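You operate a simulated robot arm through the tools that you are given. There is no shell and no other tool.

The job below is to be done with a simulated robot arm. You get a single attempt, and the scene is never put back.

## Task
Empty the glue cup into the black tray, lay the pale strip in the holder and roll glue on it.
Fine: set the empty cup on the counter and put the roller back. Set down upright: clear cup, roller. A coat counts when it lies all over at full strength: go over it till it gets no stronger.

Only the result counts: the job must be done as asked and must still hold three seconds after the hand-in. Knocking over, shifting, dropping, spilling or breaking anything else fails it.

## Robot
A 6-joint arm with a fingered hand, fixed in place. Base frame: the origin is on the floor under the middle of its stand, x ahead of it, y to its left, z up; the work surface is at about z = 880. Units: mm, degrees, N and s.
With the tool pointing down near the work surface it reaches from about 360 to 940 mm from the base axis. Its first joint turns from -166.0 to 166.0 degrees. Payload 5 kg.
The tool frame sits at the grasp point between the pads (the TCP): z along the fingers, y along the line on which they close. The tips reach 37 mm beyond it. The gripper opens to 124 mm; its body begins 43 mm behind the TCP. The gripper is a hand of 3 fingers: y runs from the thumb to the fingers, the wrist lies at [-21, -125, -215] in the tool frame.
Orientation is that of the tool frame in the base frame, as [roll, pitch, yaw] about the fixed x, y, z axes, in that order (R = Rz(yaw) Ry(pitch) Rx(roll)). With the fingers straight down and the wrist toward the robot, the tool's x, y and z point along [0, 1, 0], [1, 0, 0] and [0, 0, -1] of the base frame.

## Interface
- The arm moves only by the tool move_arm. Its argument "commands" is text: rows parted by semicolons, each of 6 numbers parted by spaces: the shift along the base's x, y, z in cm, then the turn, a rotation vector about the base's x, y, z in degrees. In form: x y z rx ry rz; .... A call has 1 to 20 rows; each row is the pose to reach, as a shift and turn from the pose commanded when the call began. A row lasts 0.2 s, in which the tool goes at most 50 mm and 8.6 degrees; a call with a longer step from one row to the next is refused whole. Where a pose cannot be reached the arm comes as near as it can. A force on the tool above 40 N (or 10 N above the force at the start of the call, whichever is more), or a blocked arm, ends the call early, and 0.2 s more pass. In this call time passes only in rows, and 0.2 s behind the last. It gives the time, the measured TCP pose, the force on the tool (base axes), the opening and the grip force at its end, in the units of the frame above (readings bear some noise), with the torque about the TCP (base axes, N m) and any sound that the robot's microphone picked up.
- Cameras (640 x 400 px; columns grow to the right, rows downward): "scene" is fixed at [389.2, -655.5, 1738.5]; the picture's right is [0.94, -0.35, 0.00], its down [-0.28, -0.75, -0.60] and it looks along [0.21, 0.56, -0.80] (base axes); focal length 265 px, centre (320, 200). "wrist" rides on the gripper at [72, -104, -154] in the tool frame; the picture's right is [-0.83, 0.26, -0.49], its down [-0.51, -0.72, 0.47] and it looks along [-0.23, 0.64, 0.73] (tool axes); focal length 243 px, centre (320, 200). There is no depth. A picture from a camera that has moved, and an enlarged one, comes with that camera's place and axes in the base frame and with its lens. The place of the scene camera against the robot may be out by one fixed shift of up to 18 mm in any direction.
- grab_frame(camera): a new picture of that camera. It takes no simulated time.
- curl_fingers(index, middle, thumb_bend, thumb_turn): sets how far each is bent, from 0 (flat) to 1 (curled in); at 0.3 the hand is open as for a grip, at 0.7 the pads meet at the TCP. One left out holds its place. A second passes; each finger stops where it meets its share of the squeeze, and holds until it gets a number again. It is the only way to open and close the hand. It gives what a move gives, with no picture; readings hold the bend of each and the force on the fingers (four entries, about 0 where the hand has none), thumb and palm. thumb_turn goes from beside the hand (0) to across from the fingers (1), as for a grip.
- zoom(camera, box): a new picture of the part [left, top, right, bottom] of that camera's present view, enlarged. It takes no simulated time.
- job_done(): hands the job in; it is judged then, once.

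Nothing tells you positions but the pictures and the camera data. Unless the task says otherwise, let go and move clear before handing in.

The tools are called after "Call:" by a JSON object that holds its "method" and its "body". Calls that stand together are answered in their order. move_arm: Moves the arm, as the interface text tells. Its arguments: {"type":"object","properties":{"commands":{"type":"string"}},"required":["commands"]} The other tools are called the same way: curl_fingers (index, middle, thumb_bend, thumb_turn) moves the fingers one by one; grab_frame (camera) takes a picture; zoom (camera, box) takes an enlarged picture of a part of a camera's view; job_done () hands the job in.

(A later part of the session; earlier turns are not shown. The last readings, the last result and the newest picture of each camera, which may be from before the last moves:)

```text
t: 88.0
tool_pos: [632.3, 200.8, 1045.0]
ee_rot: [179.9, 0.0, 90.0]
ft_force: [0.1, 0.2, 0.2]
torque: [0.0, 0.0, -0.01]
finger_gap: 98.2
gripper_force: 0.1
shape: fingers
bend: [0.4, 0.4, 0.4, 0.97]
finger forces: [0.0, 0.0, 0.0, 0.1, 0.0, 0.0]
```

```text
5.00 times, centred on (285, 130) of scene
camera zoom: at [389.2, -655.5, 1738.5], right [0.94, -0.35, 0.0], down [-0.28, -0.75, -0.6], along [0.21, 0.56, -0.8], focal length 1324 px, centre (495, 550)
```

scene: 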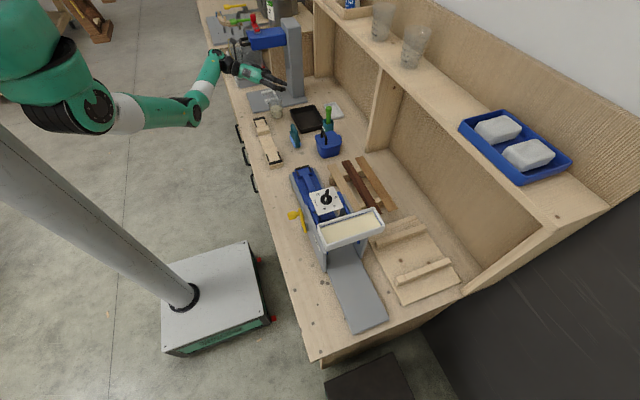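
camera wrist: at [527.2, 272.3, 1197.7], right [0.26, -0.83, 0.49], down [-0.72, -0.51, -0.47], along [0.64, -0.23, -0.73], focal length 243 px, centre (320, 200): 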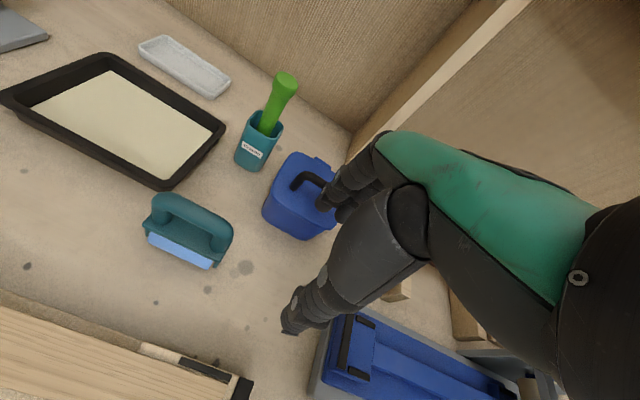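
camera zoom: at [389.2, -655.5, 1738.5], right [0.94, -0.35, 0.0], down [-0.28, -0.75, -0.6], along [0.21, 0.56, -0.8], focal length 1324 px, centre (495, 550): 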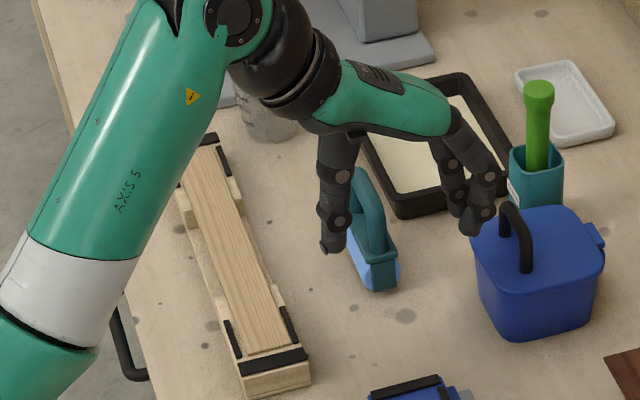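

The strip is well seated. The roller stands with its handle along y at x≈630, legs at y≈278 and 340, and the bar centre at z≈970. I'll move the open hand above it.

Call:
{"method": "move_arm", "body": {"commands": "-0.1 3 1 0 0 0; -0.2 6.5 1 0 0 0; -0.2 10 1 0 0 0; -0.2 11.9 1 0 0 0"}}

Call:
{"method": "grab_frame", "body": {"camera": "wrist"}}

Call:
{"method": "zoom", "body": {"camera": "wrist", "box": [220, 130, 440, 340]}}

Call:
{"method": "zoom", "body": {"camera": "scene", "box": [260, 90, 330, 150]}}

```text
t: 89.0
tool_pos: [632.1, 321.2, 1055.3]
ee_rot: [180.0, 0.0, 90.0]
ft_force: [-0.1, 0.2, 0.8]
torque: [0.0, -0.01, 0.02]
finger_gap: 98.1
gripper_force: 0.0
shape: fingers
bend: [0.4, 0.4, 0.4, 0.97]
finger forces: [0.1, 0.0, 0.0, 0.0, 0.2, 0.0]
```

```text
taken
camera wrist: at [526.0, 391.2, 1208.5], right [0.26, -0.83, 0.49], down [-0.72, -0.51, -0.47], along [0.64, -0.23, -0.73], focal length 243 px, centre (320, 200)
```

wrist: 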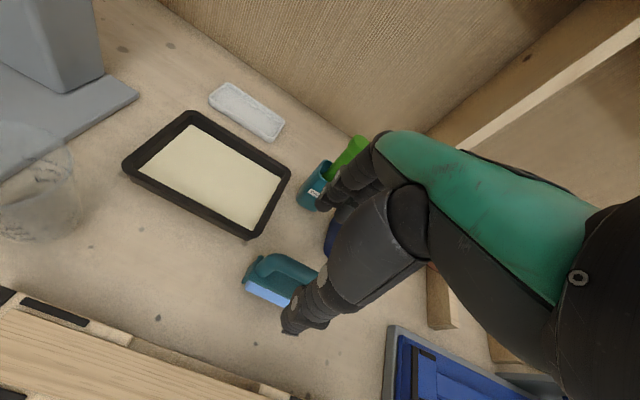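

```text
1.90 times, centred on (330, 235) of wrist
camera zoom: at [526.0, 391.2, 1208.5], right [0.26, -0.83, 0.49], down [-0.72, -0.51, -0.47], along [0.64, -0.23, -0.73], focal length 462 px, centre (301, 133)
```

zoom: 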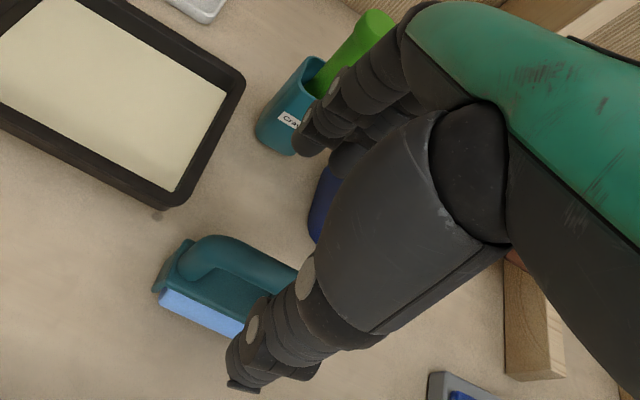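

```text
6.67 times, centred on (295, 120) of scene
camera zoom: at [389.2, -655.5, 1738.5], right [0.94, -0.35, 0.0], down [-0.28, -0.75, -0.6], along [0.21, 0.56, -0.8], focal length 1765 px, centre (487, 733)
```

zoom: 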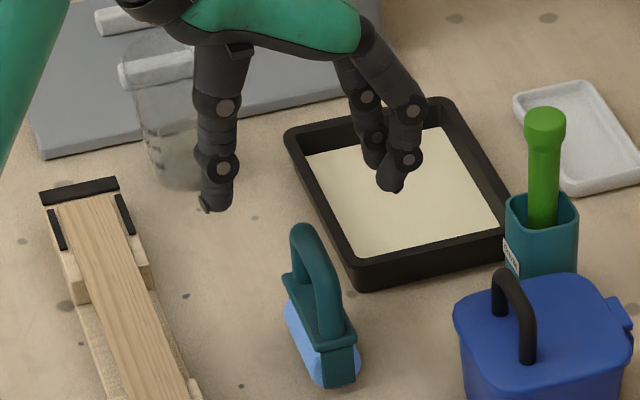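

Call:
{"method": "curl_fingers", "body": {"index": 0.5, "middle": 0.5, "thumb_bend": 0.5}}

Call:
{"method": "move_arm", "body": {"commands": "-0.15 0 -2 0 0 0; -0.15 0 -4 0 0 0; -0.15 0 -5.5 0 0 0; -0.15 0 -6.6 0 0 0"}}

Call:
{"method": "zoom", "body": {"camera": "wrist", "box": [220, 130, 440, 340]}}

Call:
{"method": "zoom", "body": {"camera": "scene", "box": [265, 105, 325, 150]}}

```text
t: 90.0
tool_pos: [630.8, 319.7, 1056.1]
ee_rot: [179.9, 0.0, 90.0]
ft_force: [-0.6, 0.3, 1.4]
torque: [0.0, 0.02, 0.01]
finger_gap: 68.3
gripper_force: 0.1
shape: fingers
bend: [0.5, 0.5, 0.5, 0.97]
finger forces: [0.0, 0.0, 0.0, 0.1, 0.0, 0.0]
```

```text
t: 91.0
tool_pos: [629.6, 318.0, 986.4]
ee_rot: [-179.8, 0.0, 89.9]
ft_force: [-0.1, 0.3, -0.3]
torque: [-0.01, -0.01, 0.01]
finger_gap: 68.2
gripper_force: 0.1
shape: fingers
bend: [0.5, 0.5, 0.5, 0.97]
finger forces: [0.1, 0.0, 0.0, 0.0, 0.0, 0.1]
```

```text
1.90 times, centred on (330, 235) of wrist
camera zoom: at [524.4, 390.3, 1140.1], right [0.26, -0.83, 0.49], down [-0.72, -0.51, -0.47], along [0.64, -0.23, -0.73], focal length 462 px, centre (301, 133)
```

zoom: 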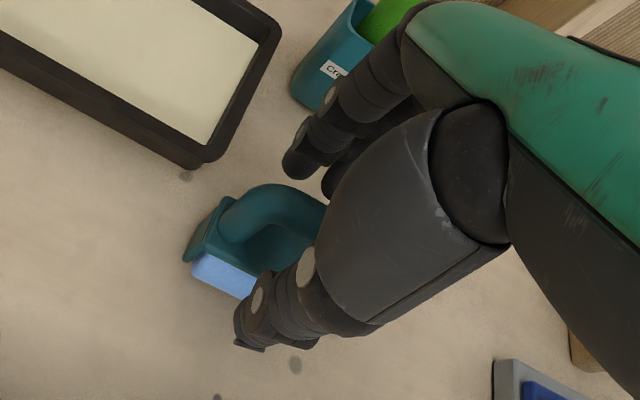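

```text
8.89 times, centred on (295, 128) of scene
camera zoom: at [389.2, -655.5, 1738.5], right [0.94, -0.35, 0.0], down [-0.28, -0.75, -0.6], along [0.21, 0.56, -0.8], focal length 2353 px, centre (542, 844)
```

zoom: 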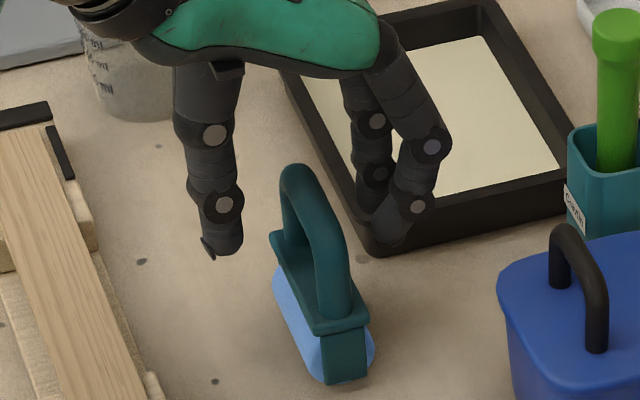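

The handle bar (centre z≈967) is between the fingers. I'll lower another 9 mm and close on it.

Call:
{"method": "move_arm", "body": {"commands": "0 0 -0.5 0 0 0; 0 0 -0.9 0 0 0"}}

Call:
{"method": "curl_fingers", "body": {"index": 0.6, "middle": 0.6, "thumb_bend": 0.6}}

Call:
{"method": "zoom", "body": {"camera": "scene", "box": [265, 105, 325, 150]}}

Call:
{"method": "zoom", "body": {"camera": "wrist", "box": [220, 130, 440, 340]}}

```text
t: 91.6
tool_pos: [629.2, 319.4, 979.2]
ee_rot: [-180.0, 0.1, 90.0]
ft_force: [0.2, -1.1, 0.0]
torque: [-0.01, -0.02, 0.01]
finger_gap: 68.5
gripper_force: 0.0
shape: fingers
bend: [0.5, 0.5, 0.5, 0.97]
finger forces: [0.0, 0.1, 0.0, 0.1, 0.0, 0.1]
```

```text
t: 92.6
tool_pos: [629.1, 319.7, 979.8]
ee_rot: [-180.0, 0.0, 90.0]
ft_force: [-0.3, -0.1, 0.3]
torque: [0.01, 0.0, 0.0]
finger_gap: 37.5
gripper_force: 0.0
shape: fingers
bend: [0.6, 0.6, 0.6, 0.97]
finger forces: [0.0, 0.0, 0.1, 0.1, 0.0, 0.0]
```

```text
8.89 times, centred on (295, 128) of scene
camera zoom: at [389.2, -655.5, 1738.5], right [0.94, -0.35, 0.0], down [-0.28, -0.75, -0.6], along [0.21, 0.56, -0.8], focal length 2353 px, centre (542, 844)
```

zoom: 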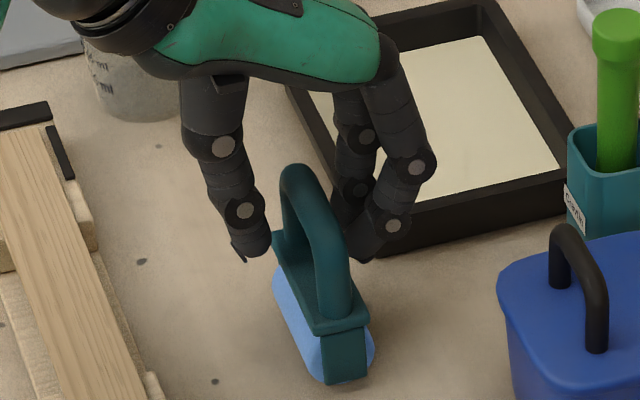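

```text
1.90 times, centred on (330, 235) of wrist
camera zoom: at [524.1, 390.3, 1132.6], right [0.26, -0.83, 0.49], down [-0.72, -0.51, -0.47], along [0.64, -0.23, -0.73], focal length 462 px, centre (301, 133)
```

zoom: 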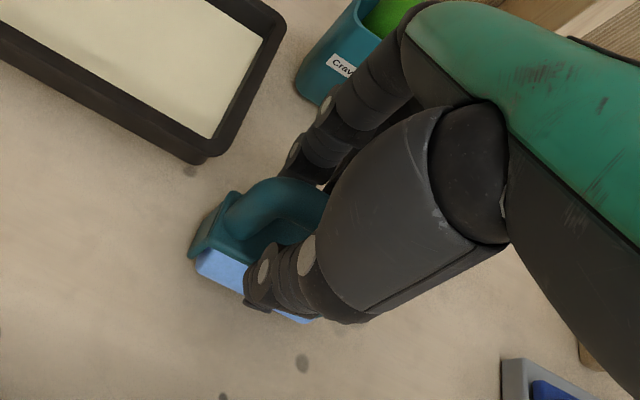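

Call:
{"method": "curl_fingers", "body": {"index": 0.65, "middle": 0.65, "thumb_bend": 0.65}}

Call:
{"method": "zoom", "body": {"camera": "wrist", "box": [220, 130, 440, 340]}}

```text
t: 93.6
tool_pos: [629.6, 318.4, 978.7]
ee_rot: [-180.0, 0.0, 90.0]
ft_force: [0.8, -0.2, -0.5]
torque: [0.0, 0.0, -0.01]
finger_gap: 22.2
gripper_force: 0.1
shape: fingers
bend: [0.65, 0.65, 0.65, 0.97]
finger forces: [0.0, 0.0, 0.1, 0.1, 0.0, 0.0]
```

```text
1.90 times, centred on (330, 235) of wrist
camera zoom: at [524.1, 390.3, 1132.6], right [0.26, -0.83, 0.49], down [-0.72, -0.51, -0.47], along [0.64, -0.23, -0.73], focal length 462 px, centre (301, 133)
```

zoom: 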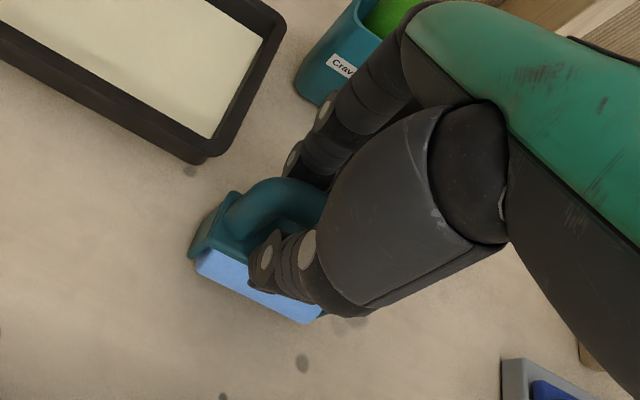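

Call:
{"method": "curl_fingers", "body": {"index": 0.69, "middle": 0.69, "thumb_bend": 0.69}}

Call:
{"method": "zoom", "body": {"camera": "wrist", "box": [220, 130, 440, 340]}}

Call:
{"method": "zoom", "body": {"camera": "scene", "box": [265, 105, 325, 150]}}

```text
t: 94.6
tool_pos: [628.6, 320.3, 980.3]
ee_rot: [-180.0, 0.0, 90.0]
ft_force: [0.4, -0.5, -0.2]
torque: [0.01, -0.01, 0.01]
finger_gap: 10.4
gripper_force: 0.1
shape: fingers
bend: [0.69, 0.69, 0.69, 0.97]
finger forces: [0.2, 0.1, 0.0, 0.0, 0.1, 0.0]
```

```text
1.90 times, centred on (330, 235) of wrist
camera zoom: at [524.1, 390.3, 1132.6], right [0.26, -0.83, 0.49], down [-0.72, -0.51, -0.47], along [0.64, -0.23, -0.73], focal length 462 px, centre (301, 133)
```

zoom: 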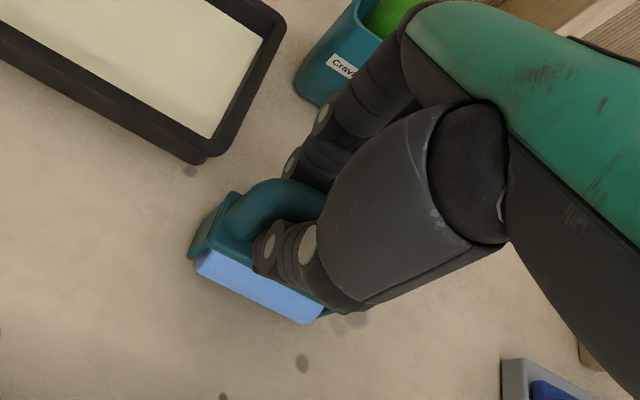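

```text
8.89 times, centred on (295, 128) of scene
camera zoom: at [389.2, -655.5, 1738.5], right [0.94, -0.35, 0.0], down [-0.28, -0.75, -0.6], along [0.21, 0.56, -0.8], focal length 2353 px, centre (542, 844)
```

zoom: 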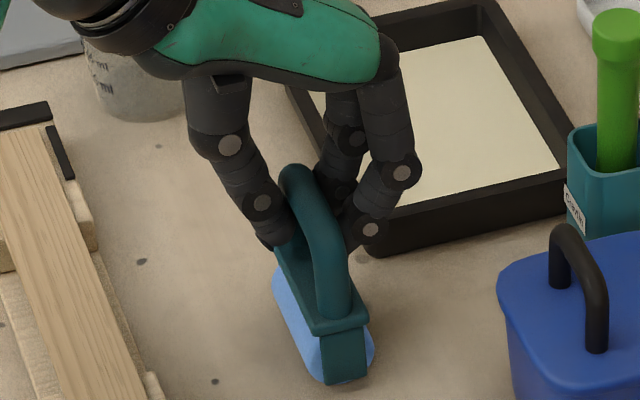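

Call:
{"method": "curl_fingers", "body": {"index": 0.75, "middle": 0.75, "thumb_bend": 0.75}}

Call:
{"method": "zoom", "body": {"camera": "wrist", "box": [220, 130, 440, 340]}}

Call:
{"method": "zoom", "body": {"camera": "scene", "box": [265, 105, 325, 150]}}

```text
t: 95.6
tool_pos: [629.1, 318.9, 980.4]
ee_rot: [179.9, 0.1, 90.0]
ft_force: [-0.2, 0.0, -0.2]
torque: [0.01, -0.01, 0.02]
finger_gap: 0.4
gripper_force: 1.4
shape: fingers
bend: [0.74, 0.75, 0.72, 0.97]
finger forces: [0.3, 1.5, 0.0, 0.0, 0.5, 0.0]
```

```text
1.90 times, centred on (330, 235) of wrist
camera zoom: at [524.2, 390.3, 1132.5], right [0.26, -0.83, 0.49], down [-0.72, -0.51, -0.47], along [0.64, -0.23, -0.73], focal length 462 px, centre (301, 133)
```

zoom: 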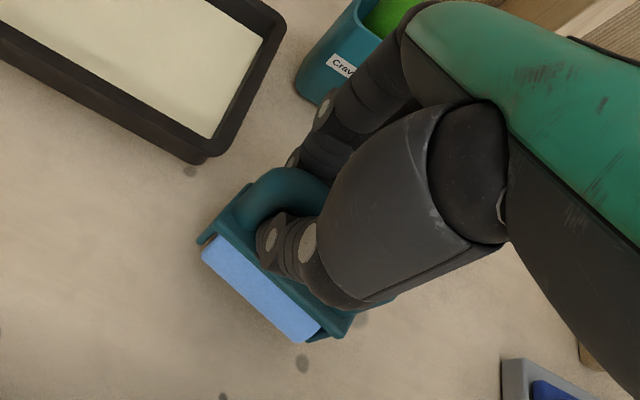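

```text
8.89 times, centred on (295, 128) of scene
camera zoom: at [389.2, -655.5, 1738.5], right [0.94, -0.35, 0.0], down [-0.28, -0.75, -0.6], along [0.21, 0.56, -0.8], focal length 2353 px, centre (542, 844)
```

zoom: 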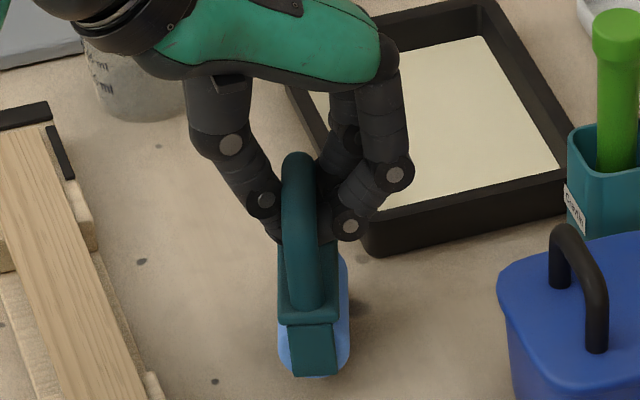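

The fingers closed without properly holding the bar and the roller swivelled a bit on the spot. I'll open, back up, and look again.

Call:
{"method": "curl_fingers", "body": {"index": 0.55, "middle": 0.55, "thumb_bend": 0.55}}

Call:
{"method": "zoom", "body": {"camera": "scene", "box": [265, 105, 325, 150]}}

Call:
{"method": "zoom", "body": {"camera": "wrist", "box": [220, 130, 440, 340]}}

```text
t: 96.6
tool_pos: [629.9, 318.6, 980.8]
ee_rot: [-180.0, 0.0, 90.0]
ft_force: [-0.7, -0.3, 0.1]
torque: [0.01, 0.01, -0.04]
finger_gap: 51.6
gripper_force: 0.1
shape: fingers
bend: [0.55, 0.55, 0.55, 0.97]
finger forces: [0.1, 0.0, 0.0, 0.0, 0.0, 0.0]
```

```text
8.89 times, centred on (295, 128) of scene
camera zoom: at [389.2, -655.5, 1738.5], right [0.94, -0.35, 0.0], down [-0.28, -0.75, -0.6], along [0.21, 0.56, -0.8], focal length 2353 px, centre (542, 844)
```

zoom: 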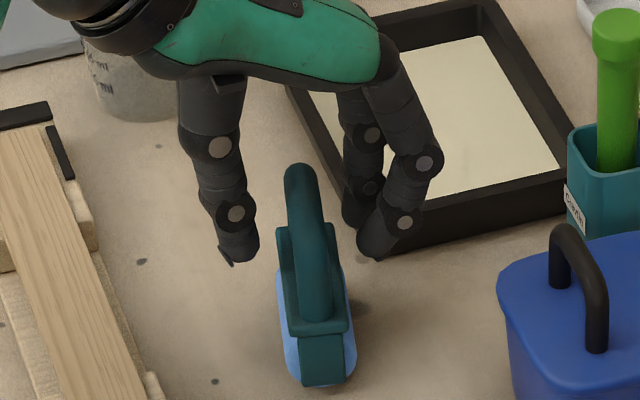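

```text
1.90 times, centred on (330, 235) of wrist
camera zoom: at [524.1, 390.3, 1132.6], right [0.26, -0.83, 0.49], down [-0.72, -0.51, -0.47], along [0.64, -0.23, -0.73], focal length 462 px, centre (301, 133)
```

zoom: 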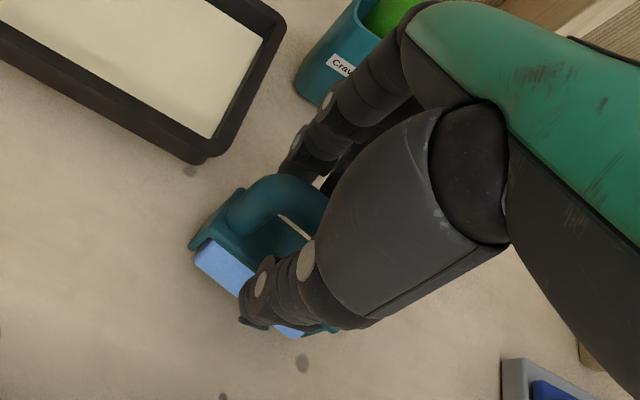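

Call:
{"method": "zoom", "body": {"camera": "wrist", "box": [250, 190, 350, 320]}}

Call:
{"method": "zoom", "body": {"camera": "scene", "box": [280, 110, 315, 145]}}

```text
3.08 times, centred on (300, 255) of wrist
camera zoom: at [524.1, 390.3, 1132.6], right [0.26, -0.83, 0.49], down [-0.72, -0.51, -0.47], along [0.64, -0.23, -0.73], focal length 746 px, centre (382, 31)
```

zoom: 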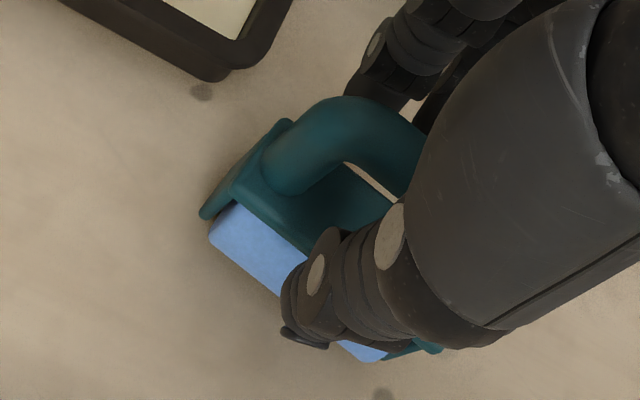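

```text
11.43 times, centred on (298, 128) of scene
camera zoom: at [389.2, -655.5, 1738.5], right [0.94, -0.35, 0.0], down [-0.28, -0.75, -0.6], along [0.21, 0.56, -0.8], focal length 3025 px, centre (577, 1029)
```

zoom: 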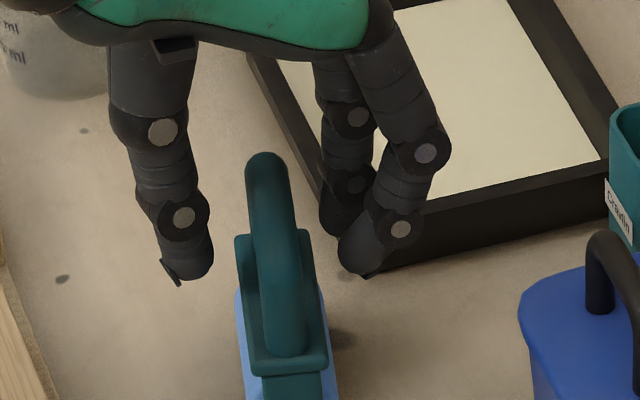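

I think the finger gap is really measured at the tips, so the bar sat loosely above where they meet. I need the bar nearer the tips. I'll rise and re-measure the roller from the side view.

Call:
{"method": "move_arm", "body": {"commands": "0 0 1.5 0 0 0; 0 0 4 0 0 0; 0 0 6.5 0 0 0; 0 -4 6.5 0 0 0; 0 -8 6.5 0 0 0; 0 -11.8 6.5 0 0 0"}}

Call:
{"method": "zoom", "body": {"camera": "wrist", "box": [110, 150, 270, 280]}}

Call:
{"method": "zoom", "body": {"camera": "scene", "box": [270, 110, 330, 155]}}

```text
t: 98.0
tool_pos: [628.3, 201.0, 1044.5]
ee_rot: [180.0, 0.0, 90.0]
ft_force: [0.7, 0.2, 0.2]
torque: [-0.01, 0.02, 0.02]
finger_gap: 51.6
gripper_force: 0.1
shape: fingers
bend: [0.55, 0.55, 0.55, 0.97]
finger forces: [0.0, 0.1, 0.0, 0.0, 0.1, 0.0]
```

```text
3.08 times, centred on (190, 215) of wrist
camera zoom: at [522.9, 273.2, 1195.8], right [0.26, -0.83, 0.49], down [-0.72, -0.51, -0.47], along [0.64, -0.23, -0.73], focal length 746 px, centre (720, 154)
```

zoom: 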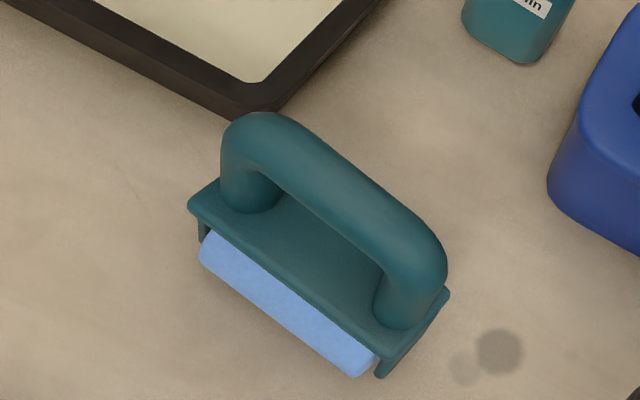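

```text
8.89 times, centred on (300, 132) of scene
camera zoom: at [389.2, -655.5, 1738.5], right [0.94, -0.35, 0.0], down [-0.28, -0.75, -0.6], along [0.21, 0.56, -0.8], focal length 2353 px, centre (498, 800)
```

zoom: 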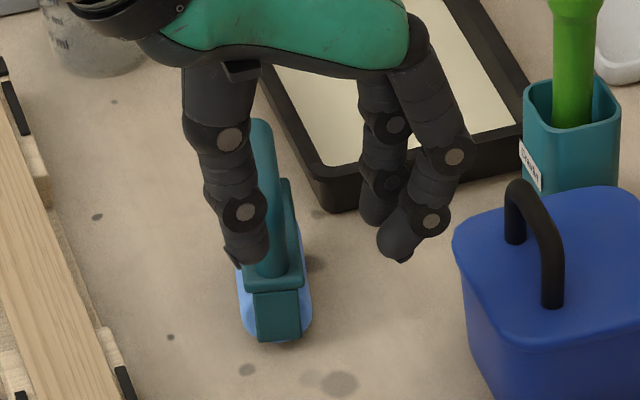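

The roller's handle is now yawed about 10° with its centre at (626, 308), and the bar's centre is at z≈974. I'll match that yaw and go for a tip pinch with the TCP about 22 mm above the bar.

Call:
{"method": "move_arm", "body": {"commands": "-0.1 4 0.5 0 0 -4; -0.1 8 0.5 0 0 -8; -0.1 11.8 0.5 0 0 -10.3; -0.1 11.8 -1.5 0 0 -10.3; -0.1 11.8 -3.5 0 0 -10.3; -0.1 11.8 -4.8 0 0 -10.3"}}

Call:
{"method": "curl_fingers", "body": {"index": 0.62, "middle": 0.62, "thumb_bend": 0.62}}

Call:
{"method": "zoom", "body": {"camera": "scene", "box": [265, 105, 325, 150]}}

Call:
{"method": "zoom", "body": {"camera": "wrist", "box": [250, 190, 350, 320]}}

```text
t: 99.4
tool_pos: [629.0, 320.5, 996.2]
ee_rot: [180.0, 0.0, 79.8]
ft_force: [0.7, 0.4, -0.2]
torque: [0.01, 0.0, 0.0]
finger_gap: 51.7
gripper_force: 0.1
shape: fingers
bend: [0.55, 0.55, 0.55, 0.97]
finger forces: [0.0, 0.0, 0.1, 0.0, 0.0, 0.0]
```

```text
t: 100.4
tool_pos: [629.6, 319.0, 996.4]
ee_rot: [180.0, 0.1, 79.7]
ft_force: [-0.6, -0.3, -0.2]
torque: [0.03, -0.01, 0.02]
finger_gap: 31.3
gripper_force: 0.1
shape: fingers
bend: [0.62, 0.62, 0.62, 0.97]
finger forces: [0.0, 0.0, 0.1, 0.0, 0.1, 0.0]
```

```text
8.89 times, centred on (295, 128) of scene
camera zoom: at [389.2, -655.5, 1738.5], right [0.94, -0.35, 0.0], down [-0.28, -0.75, -0.6], along [0.21, 0.56, -0.8], focal length 2353 px, centre (542, 844)
```

zoom: 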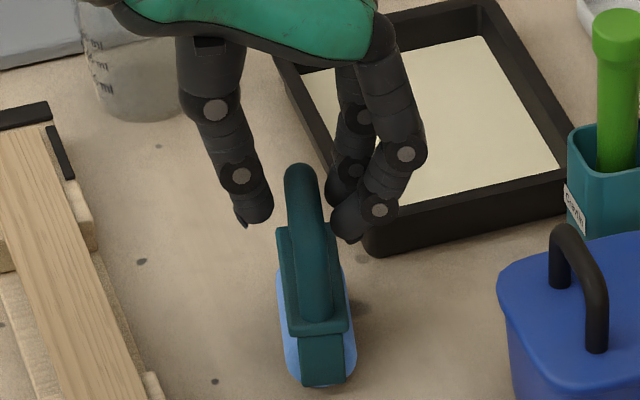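

```text
3.08 times, centred on (300, 255) of wrist
camera zoom: at [538.7, 408.0, 1149.2], right [0.11, -0.86, 0.49], down [-0.8, -0.37, -0.47], along [0.59, -0.34, -0.73], focal length 746 px, centre (382, 31)
```

zoom: 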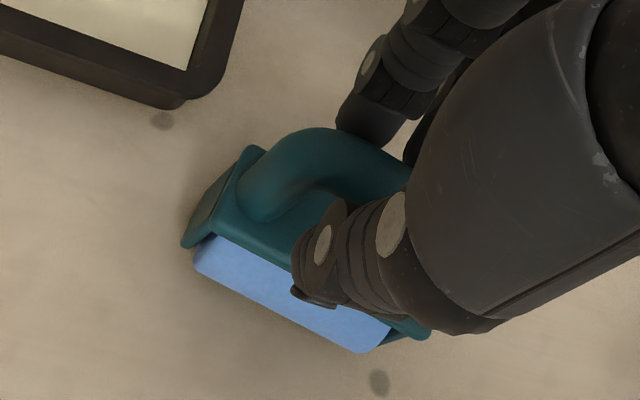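

Call:
{"method": "curl_fingers", "body": {"index": 0.67, "middle": 0.67, "thumb_bend": 0.67}}

Call:
{"method": "zoom", "body": {"camera": "wrist", "box": [250, 190, 350, 320]}}

Call:
{"method": "zoom", "body": {"camera": "scene", "box": [275, 110, 315, 145]}}

```text
t: 101.4
tool_pos: [628.9, 319.4, 995.9]
ee_rot: [-179.9, 0.0, 79.7]
ft_force: [0.8, 0.2, -0.7]
torque: [-0.01, -0.02, 0.05]
finger_gap: 19.9
gripper_force: 1.9
shape: fingers
bend: [0.66, 0.66, 0.66, 0.97]
finger forces: [1.1, 0.6, 0.0, 0.1, 1.7, 0.0]
```

```text
3.08 times, centred on (300, 255) of wrist
camera zoom: at [538.7, 408.0, 1149.1], right [0.11, -0.86, 0.49], down [-0.8, -0.37, -0.47], along [0.59, -0.34, -0.73], focal length 746 px, centre (382, 31)
```

zoom: 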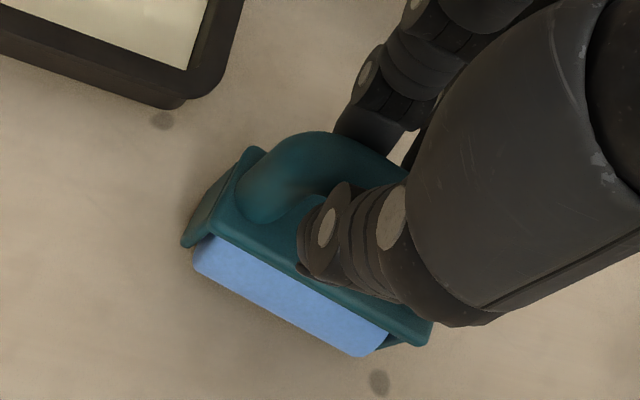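

```text
11.43 times, centred on (295, 128) of scene
camera zoom: at [389.2, -655.5, 1738.5], right [0.94, -0.35, 0.0], down [-0.28, -0.75, -0.6], along [0.21, 0.56, -0.8], focal length 3025 px, centre (606, 1029)
```

zoom: 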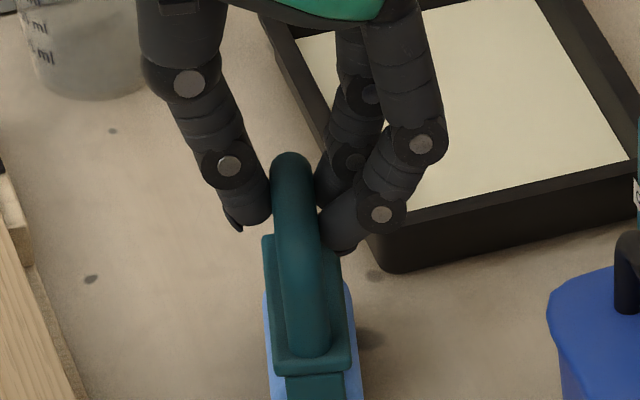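

All three fingers are on the bar now (gap ≈20 mm). I'll squeeze firmly.

Call:
{"method": "curl_fingers", "body": {"index": 0.76, "middle": 0.76, "thumb_bend": 0.78}}

Call:
{"method": "zoom", "body": {"camera": "wrist", "box": [250, 190, 350, 320]}}

Call:
{"method": "zoom", "body": {"camera": "scene", "box": [275, 110, 315, 145]}}

```text
t: 102.4
tool_pos: [628.9, 319.9, 997.8]
ee_rot: [180.0, 0.0, 79.7]
ft_force: [-0.6, -0.6, -2.0]
torque: [0.0, 0.0, -0.04]
finger_gap: 0.0
gripper_force: 4.3
shape: fingers
bend: [0.75, 0.75, 0.73, 0.95]
finger forces: [2.0, 3.6, 0.0, 0.1, 2.7, 0.0]
```

```text
3.08 times, centred on (300, 255) of wrist
camera zoom: at [538.7, 408.0, 1149.1], right [0.11, -0.86, 0.49], down [-0.8, -0.37, -0.47], along [0.59, -0.34, -0.73], focal length 746 px, centre (382, 31)
```

zoom: 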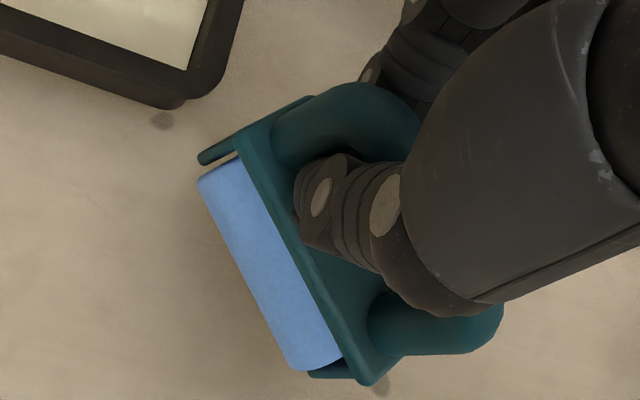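

```text
11.43 times, centred on (295, 128) of scene
camera zoom: at [389.2, -655.5, 1738.5], right [0.94, -0.35, 0.0], down [-0.28, -0.75, -0.6], along [0.21, 0.56, -0.8], focal length 3025 px, centre (606, 1029)
```

zoom: 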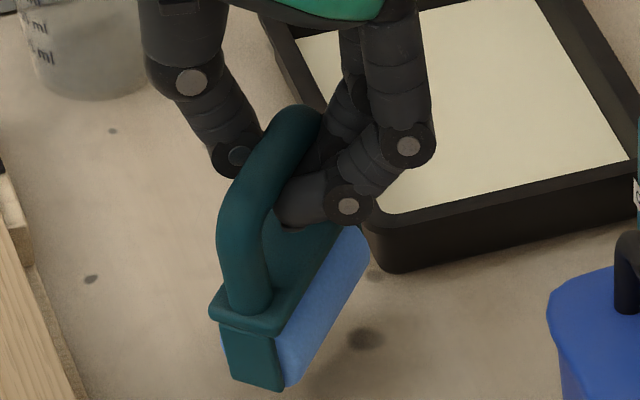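

The tips slid under the bar and swung the roller around; it's now partly hanging in a loose ring of fingers. I'll lower until it rests on the counter again before opening.

Call:
{"method": "move_arm", "body": {"commands": "0 0 -0.3 0 0 0; 0 0 -0.6 0 0 0"}}

Call:
{"method": "zoom", "body": {"camera": "scene", "box": [270, 105, 320, 150]}}

Call:
{"method": "zoom", "body": {"camera": "wrist", "box": [220, 170, 400, 340]}}

```text
t: 103.0
tool_pos: [628.7, 319.7, 989.6]
ee_rot: [-179.9, 0.0, 79.7]
ft_force: [-0.2, 0.1, -2.3]
torque: [0.02, 0.01, -0.01]
finger_gap: 0.1
gripper_force: 4.5
shape: fingers
bend: [0.75, 0.75, 0.73, 0.95]
finger forces: [2.1, 3.7, 0.0, 0.0, 2.9, 0.0]
```

```text
8.89 times, centred on (295, 128) of scene
camera zoom: at [389.2, -655.5, 1738.5], right [0.94, -0.35, 0.0], down [-0.28, -0.75, -0.6], along [0.21, 0.56, -0.8], focal length 2353 px, centre (542, 844)
```

zoom: 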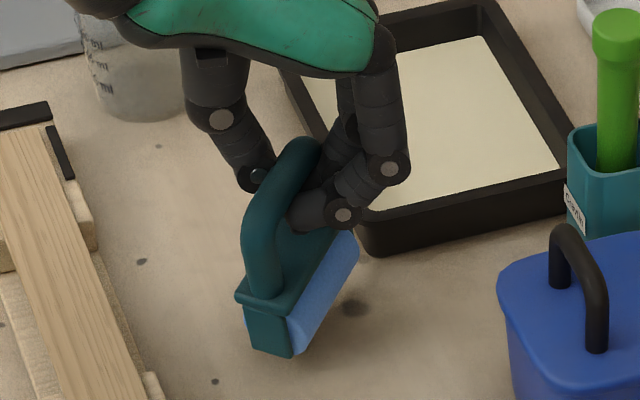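

```text
2.35 times, centred on (310, 255) of wrist
camera zoom: at [538.7, 407.7, 1143.0], right [0.11, -0.86, 0.49], down [-0.8, -0.37, -0.47], along [0.59, -0.34, -0.73], focal length 571 px, centre (344, 71)
```

zoom: 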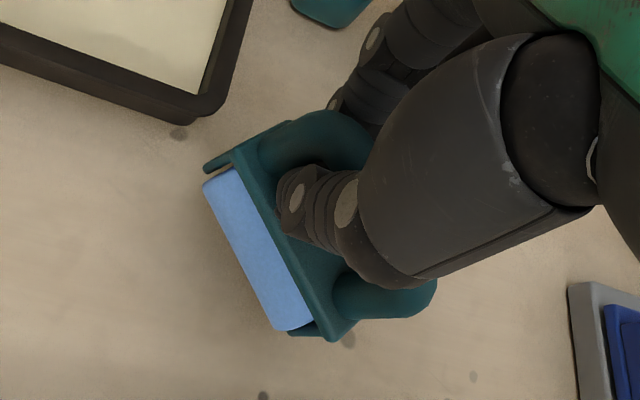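

Call:
{"method": "move_arm", "body": {"commands": "0 0 -0.4 0 0 0; 0 0 -0.8 0 0 0; 0 0 -1.1 0 0 0"}}

Call:
{"method": "zoom", "body": {"camera": "scene", "box": [270, 105, 320, 150]}}

```text
t: 103.8
tool_pos: [629.5, 319.2, 979.5]
ee_rot: [180.0, -0.1, 79.7]
ft_force: [1.0, 0.6, 0.8]
torque: [0.01, 0.03, 0.01]
finger_gap: 0.1
gripper_force: 4.0
shape: fingers
bend: [0.75, 0.76, 0.73, 0.95]
finger forces: [2.1, 2.9, 0.0, 0.0, 3.7, 0.0]
```

```text
8.89 times, centred on (295, 128) of scene
camera zoom: at [389.2, -655.5, 1738.5], right [0.94, -0.35, 0.0], down [-0.28, -0.75, -0.6], along [0.21, 0.56, -0.8], focal length 2353 px, centre (542, 844)
```

zoom: 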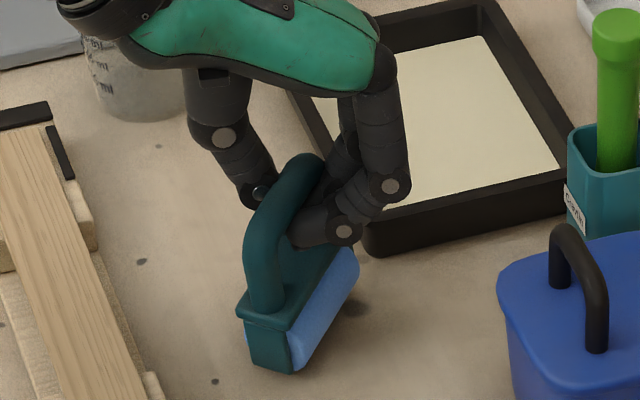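

The roller rests on the counter again. A pinch on the bar is unstable, so I'll open, realign with the roller and grip its flat top plate by its long edges instead.

Call:
{"method": "curl_fingers", "body": {"index": 0.66, "middle": 0.66, "thumb_bend": 0.66}}

Call:
{"method": "curl_fingers", "body": {"index": 0.5, "middle": 0.5, "thumb_bend": 0.5}}

Call:
{"method": "zoom", "body": {"camera": "scene", "box": [270, 105, 320, 150]}}

Call:
{"method": "zoom", "body": {"camera": "wrist", "box": [220, 170, 400, 340]}}

```text
t: 104.8
tool_pos: [628.9, 319.9, 978.1]
ee_rot: [-179.9, 0.0, 79.7]
ft_force: [0.2, 0.1, 0.5]
torque: [-0.02, 0.01, -0.02]
finger_gap: 18.6
gripper_force: 0.1
shape: fingers
bend: [0.66, 0.66, 0.66, 0.97]
finger forces: [0.0, 0.0, 0.1, 0.0, 0.2, 0.0]
```

```text
t: 105.8
tool_pos: [628.4, 318.6, 979.5]
ee_rot: [180.0, 0.0, 79.8]
ft_force: [0.1, -0.5, 0.2]
torque: [-0.01, 0.03, -0.03]
finger_gap: 67.0
gripper_force: 0.1
shape: fingers
bend: [0.5, 0.5, 0.5, 0.97]
finger forces: [0.1, 0.0, 0.0, 0.0, 0.1, 0.1]
```

```text
8.89 times, centred on (295, 128) of scene
camera zoom: at [389.2, -655.5, 1738.5], right [0.94, -0.35, 0.0], down [-0.28, -0.75, -0.6], along [0.21, 0.56, -0.8], focal length 2353 px, centre (542, 844)
```

zoom: 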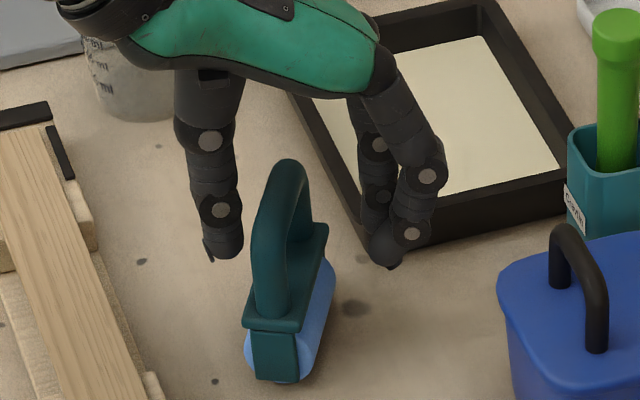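

```text
2.35 times, centred on (310, 255) of wrist
camera zoom: at [538.4, 407.7, 1131.6], right [0.11, -0.86, 0.49], down [-0.8, -0.37, -0.47], along [0.59, -0.34, -0.73], focal length 571 px, centre (344, 71)
```

zoom: 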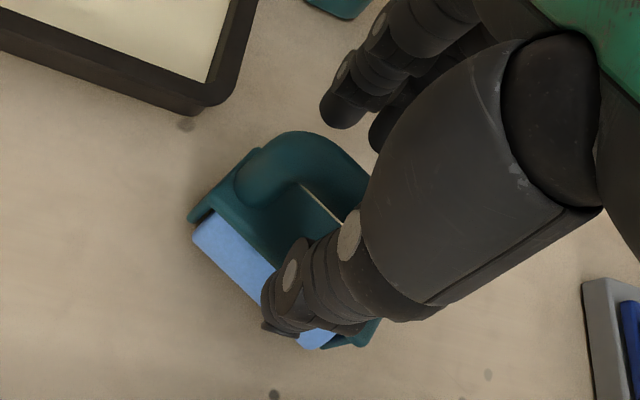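

The roller stands upright, yawed about 27°. I'll back off for a clear view to measure its pose.

Call:
{"method": "move_arm", "body": {"commands": "0 0 2 0 0 3; 0 0 4.5 0 0 6; 0 -2 6.5 0 0 10.3; 0 -6 6.5 0 0 10.3; 0 -10 6.5 0 0 10.3; 0 -13 6.5 0 0 10.3"}}

Call:
{"method": "zoom", "body": {"camera": "wrist", "box": [110, 150, 270, 280]}}

Call:
{"method": "zoom", "body": {"camera": "scene", "box": [270, 110, 330, 155]}}

```text
t: 107.2
tool_pos: [626.8, 188.3, 1044.3]
ee_rot: [180.0, 0.0, 90.1]
ft_force: [-0.4, -0.7, 0.5]
torque: [-0.03, 0.0, -0.01]
finger_gap: 66.9
gripper_force: 0.1
shape: fingers
bend: [0.5, 0.5, 0.5, 0.97]
finger forces: [0.0, 0.0, 0.0, 0.0, 0.1, 0.0]
```

```text
3.08 times, centred on (190, 215) of wrist
camera zoom: at [522.1, 259.6, 1196.4], right [0.26, -0.83, 0.49], down [-0.72, -0.51, -0.47], along [0.64, -0.23, -0.73], focal length 746 px, centre (720, 154)
```

zoom: 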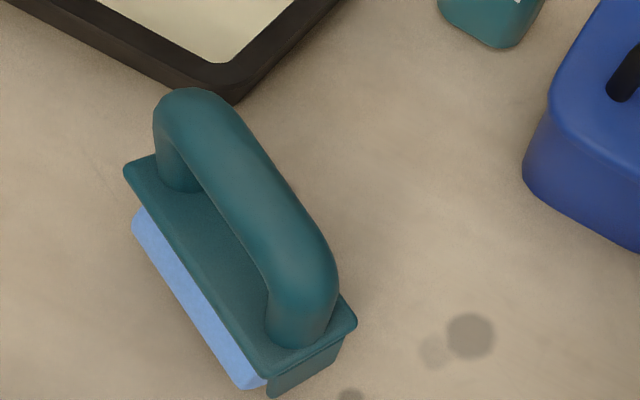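

```text
8.89 times, centred on (300, 132) of scene
camera zoom: at [389.2, -655.5, 1738.5], right [0.94, -0.35, 0.0], down [-0.28, -0.75, -0.6], along [0.21, 0.56, -0.8], focal length 2353 px, centre (498, 800)
```

zoom: 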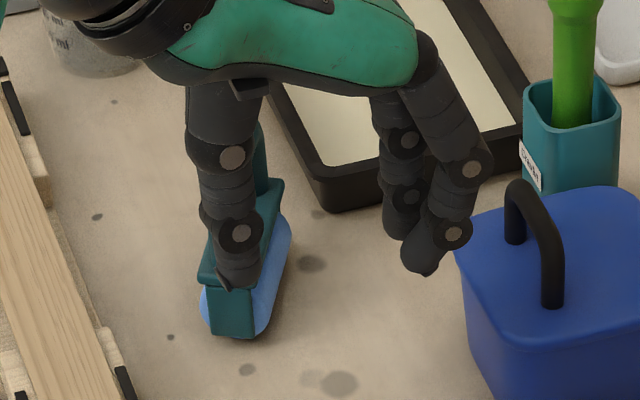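

The plate's centre is at (616, 318) with its long side turned 27.7° from the y axis. I'll match that orientation, then straddle the plate with the fingers.

Call:
{"method": "move_arm", "body": {"commands": "-0.2 3.5 0 0 0 -7; -0.45 7 0 0 0 -14; -0.7 10.5 0 0 0 -21; -0.9 13.5 0 0 0 -27.7; -0.9 13.5 0 0 0 -27.7"}}

Call:
{"method": "curl_fingers", "body": {"index": 0.56, "middle": 0.56, "thumb_bend": 0.56}}

Call:
{"method": "zoom", "body": {"camera": "wrist", "box": [220, 170, 400, 340]}}

Call:
{"method": "zoom", "body": {"camera": "scene", "box": [265, 100, 325, 145]}}

```text
t: 108.4
tool_pos: [618.7, 328.0, 1045.9]
ee_rot: [-180.0, 0.0, 62.2]
ft_force: [0.6, 0.1, 1.0]
torque: [-0.02, 0.0, -0.01]
finger_gap: 67.0
gripper_force: 0.1
shape: fingers
bend: [0.5, 0.5, 0.5, 0.97]
finger forces: [0.0, 0.1, 0.0, 0.0, 0.0, 0.0]
```

```text
t: 109.4
tool_pos: [618.8, 327.4, 1046.7]
ee_rot: [-180.0, 0.0, 62.3]
ft_force: [0.4, -0.3, -0.3]
torque: [-0.03, 0.02, 0.02]
finger_gap: 49.9
gripper_force: 0.0
shape: fingers
bend: [0.56, 0.56, 0.56, 0.97]
finger forces: [0.1, 0.1, 0.1, 0.1, 0.0, 0.0]
```

```text
2.35 times, centred on (310, 255) of wrist
camera zoom: at [558.9, 438.9, 1199.3], right [-0.15, -0.86, 0.49], down [-0.87, -0.11, -0.47], along [0.46, -0.5, -0.73], focal length 571 px, centre (344, 71)
```

zoom: 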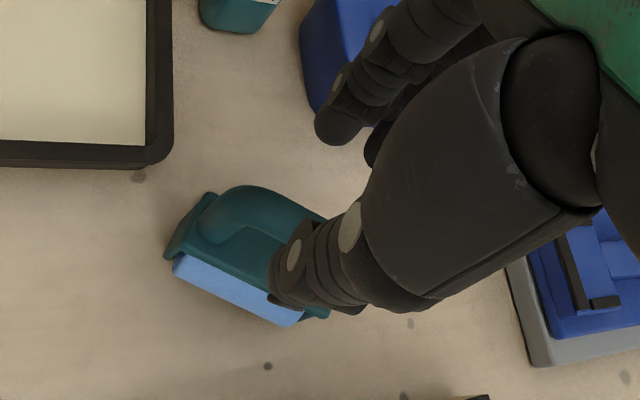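

```text
8.89 times, centred on (295, 122) of scene
camera zoom: at [389.2, -655.5, 1738.5], right [0.94, -0.35, 0.0], down [-0.28, -0.75, -0.6], along [0.21, 0.56, -0.8], focal length 2353 px, centre (542, 889)
```

zoom: 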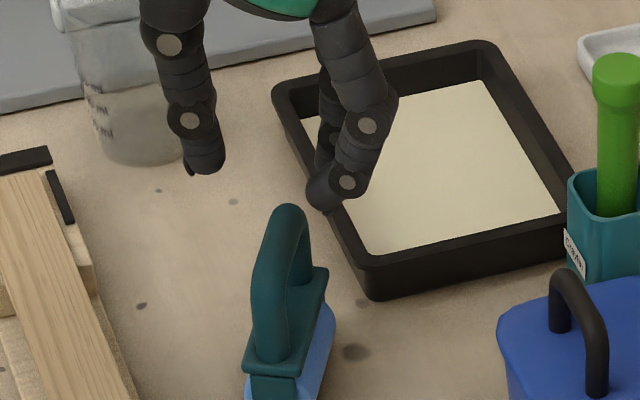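

Call:
{"method": "move_arm", "body": {"commands": "0 -0.35 -2 0 0 0; 0 -0.35 -4.5 0 0 0; 0 -0.35 -6.5 0 0 0; 0 -0.35 -7.6 0 0 0"}}

Call:
{"method": "zoom", "body": {"camera": "wrist", "box": [220, 170, 400, 340]}}

Call:
{"method": "zoom", "body": {"camera": "scene", "box": [270, 105, 320, 150]}}

```text
t: 110.4
tool_pos: [618.1, 321.6, 968.8]
ee_rot: [179.9, 0.0, 62.3]
ft_force: [-0.2, -0.5, 0.9]
torque: [-0.02, 0.0, 0.02]
finger_gap: 49.7
gripper_force: 0.1
shape: fingers
bend: [0.56, 0.56, 0.56, 0.97]
finger forces: [0.0, 0.0, 0.1, 0.0, 0.0, 0.0]
```

```text
2.35 times, centred on (310, 255) of wrist
camera zoom: at [558.8, 432.6, 1121.5], right [-0.15, -0.86, 0.49], down [-0.87, -0.11, -0.47], along [0.46, -0.5, -0.73], focal length 571 px, centre (344, 71)
```

zoom: 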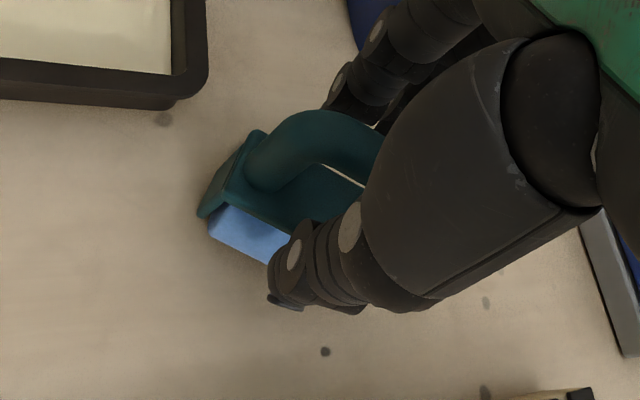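

```text
8.89 times, centred on (295, 128) of scene
camera zoom: at [389.2, -655.5, 1738.5], right [0.94, -0.35, 0.0], down [-0.28, -0.75, -0.6], along [0.21, 0.56, -0.8], focal length 2353 px, centre (542, 844)
```

zoom: 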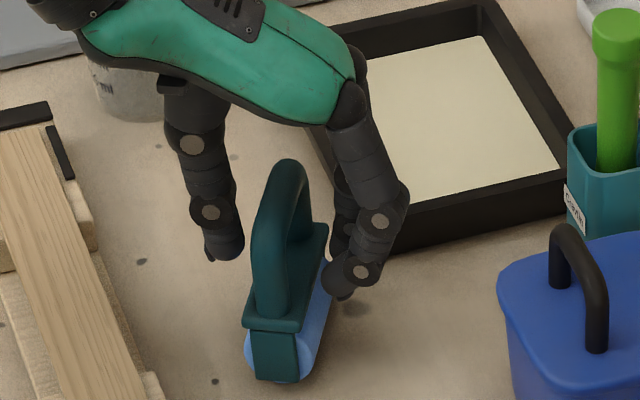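

Call:
{"method": "move_arm", "body": {"commands": "0 0.1 -0.5 0 0 0; 0 0.1 -1.0 0 0 0; 0 0.1 -1.4 0 0 0"}}

Call:
{"method": "zoom", "body": {"camera": "wrist", "box": [220, 170, 400, 340]}}

Call:
{"method": "zoom", "body": {"camera": "scene", "box": [270, 105, 320, 150]}}

```text
t: 111.2
tool_pos: [619.7, 321.8, 954.9]
ee_rot: [180.0, 0.0, 62.3]
ft_force: [0.1, 0.3, -0.2]
torque: [-0.04, 0.0, 0.02]
finger_gap: 49.7
gripper_force: 0.1
shape: fingers
bend: [0.56, 0.56, 0.56, 0.97]
finger forces: [0.1, 0.0, 0.0, 0.0, 0.0, 0.1]
```

```text
2.35 times, centred on (310, 255) of wrist
camera zoom: at [560.0, 433.6, 1107.9], right [-0.15, -0.86, 0.49], down [-0.87, -0.11, -0.47], along [0.46, -0.5, -0.73], focal length 571 px, centre (344, 71)
```

zoom: 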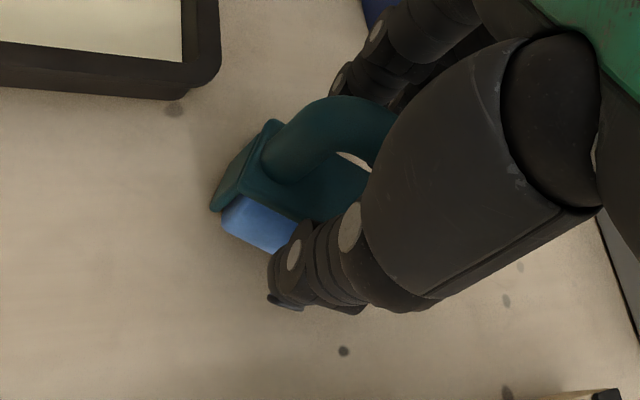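

```text
8.89 times, centred on (295, 128) of scene
camera zoom: at [389.2, -655.5, 1738.5], right [0.94, -0.35, 0.0], down [-0.28, -0.75, -0.6], along [0.21, 0.56, -0.8], focal length 2353 px, centre (542, 844)
```

zoom: 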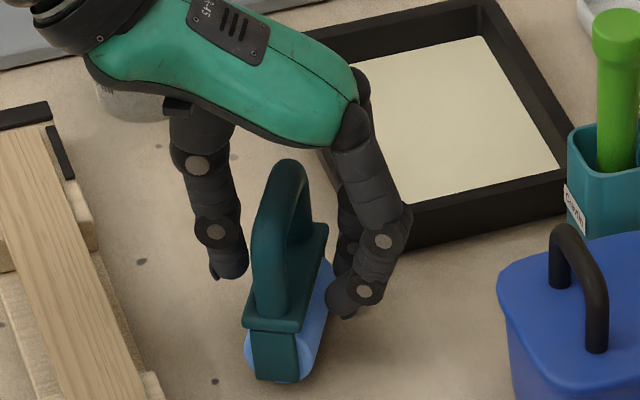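

Call:
{"method": "curl_fingers", "body": {"index": 0.61, "middle": 0.61, "thumb_bend": 0.61}}

Call:
{"method": "zoom", "body": {"camera": "scene", "box": [270, 105, 320, 150]}}

Call:
{"method": "zoom", "body": {"camera": "wrist", "box": [220, 170, 400, 340]}}

```text
t: 112.2
tool_pos: [618.9, 321.1, 953.7]
ee_rot: [180.0, 0.0, 62.3]
ft_force: [0.4, 0.1, -0.4]
torque: [0.04, -0.04, 0.02]
finger_gap: 35.8
gripper_force: 0.6
shape: fingers
bend: [0.6, 0.6, 0.6, 0.97]
finger forces: [0.6, 0.4, 0.0, 0.0, 0.5, 0.1]
```

```text
8.89 times, centred on (295, 128) of scene
camera zoom: at [389.2, -655.5, 1738.5], right [0.94, -0.35, 0.0], down [-0.28, -0.75, -0.6], along [0.21, 0.56, -0.8], focal length 2353 px, centre (542, 844)
```

zoom: 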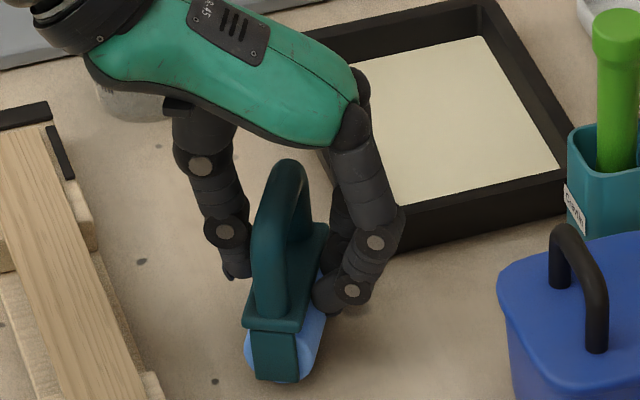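

```text
2.35 times, centred on (310, 255) of wrist
camera zoom: at [560.0, 433.6, 1107.8], right [-0.15, -0.86, 0.49], down [-0.87, -0.11, -0.47], along [0.46, -0.5, -0.73], focal length 571 px, centre (344, 71)
```

zoom: 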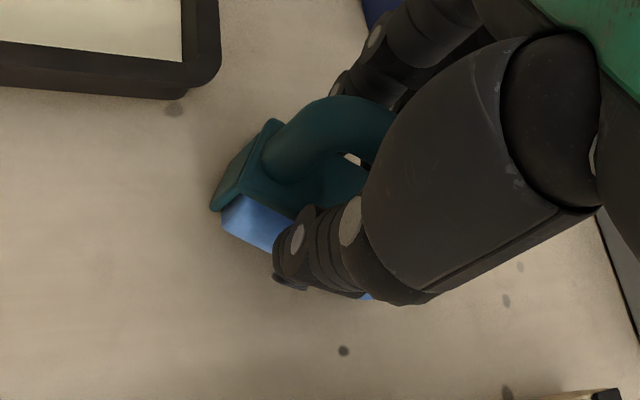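

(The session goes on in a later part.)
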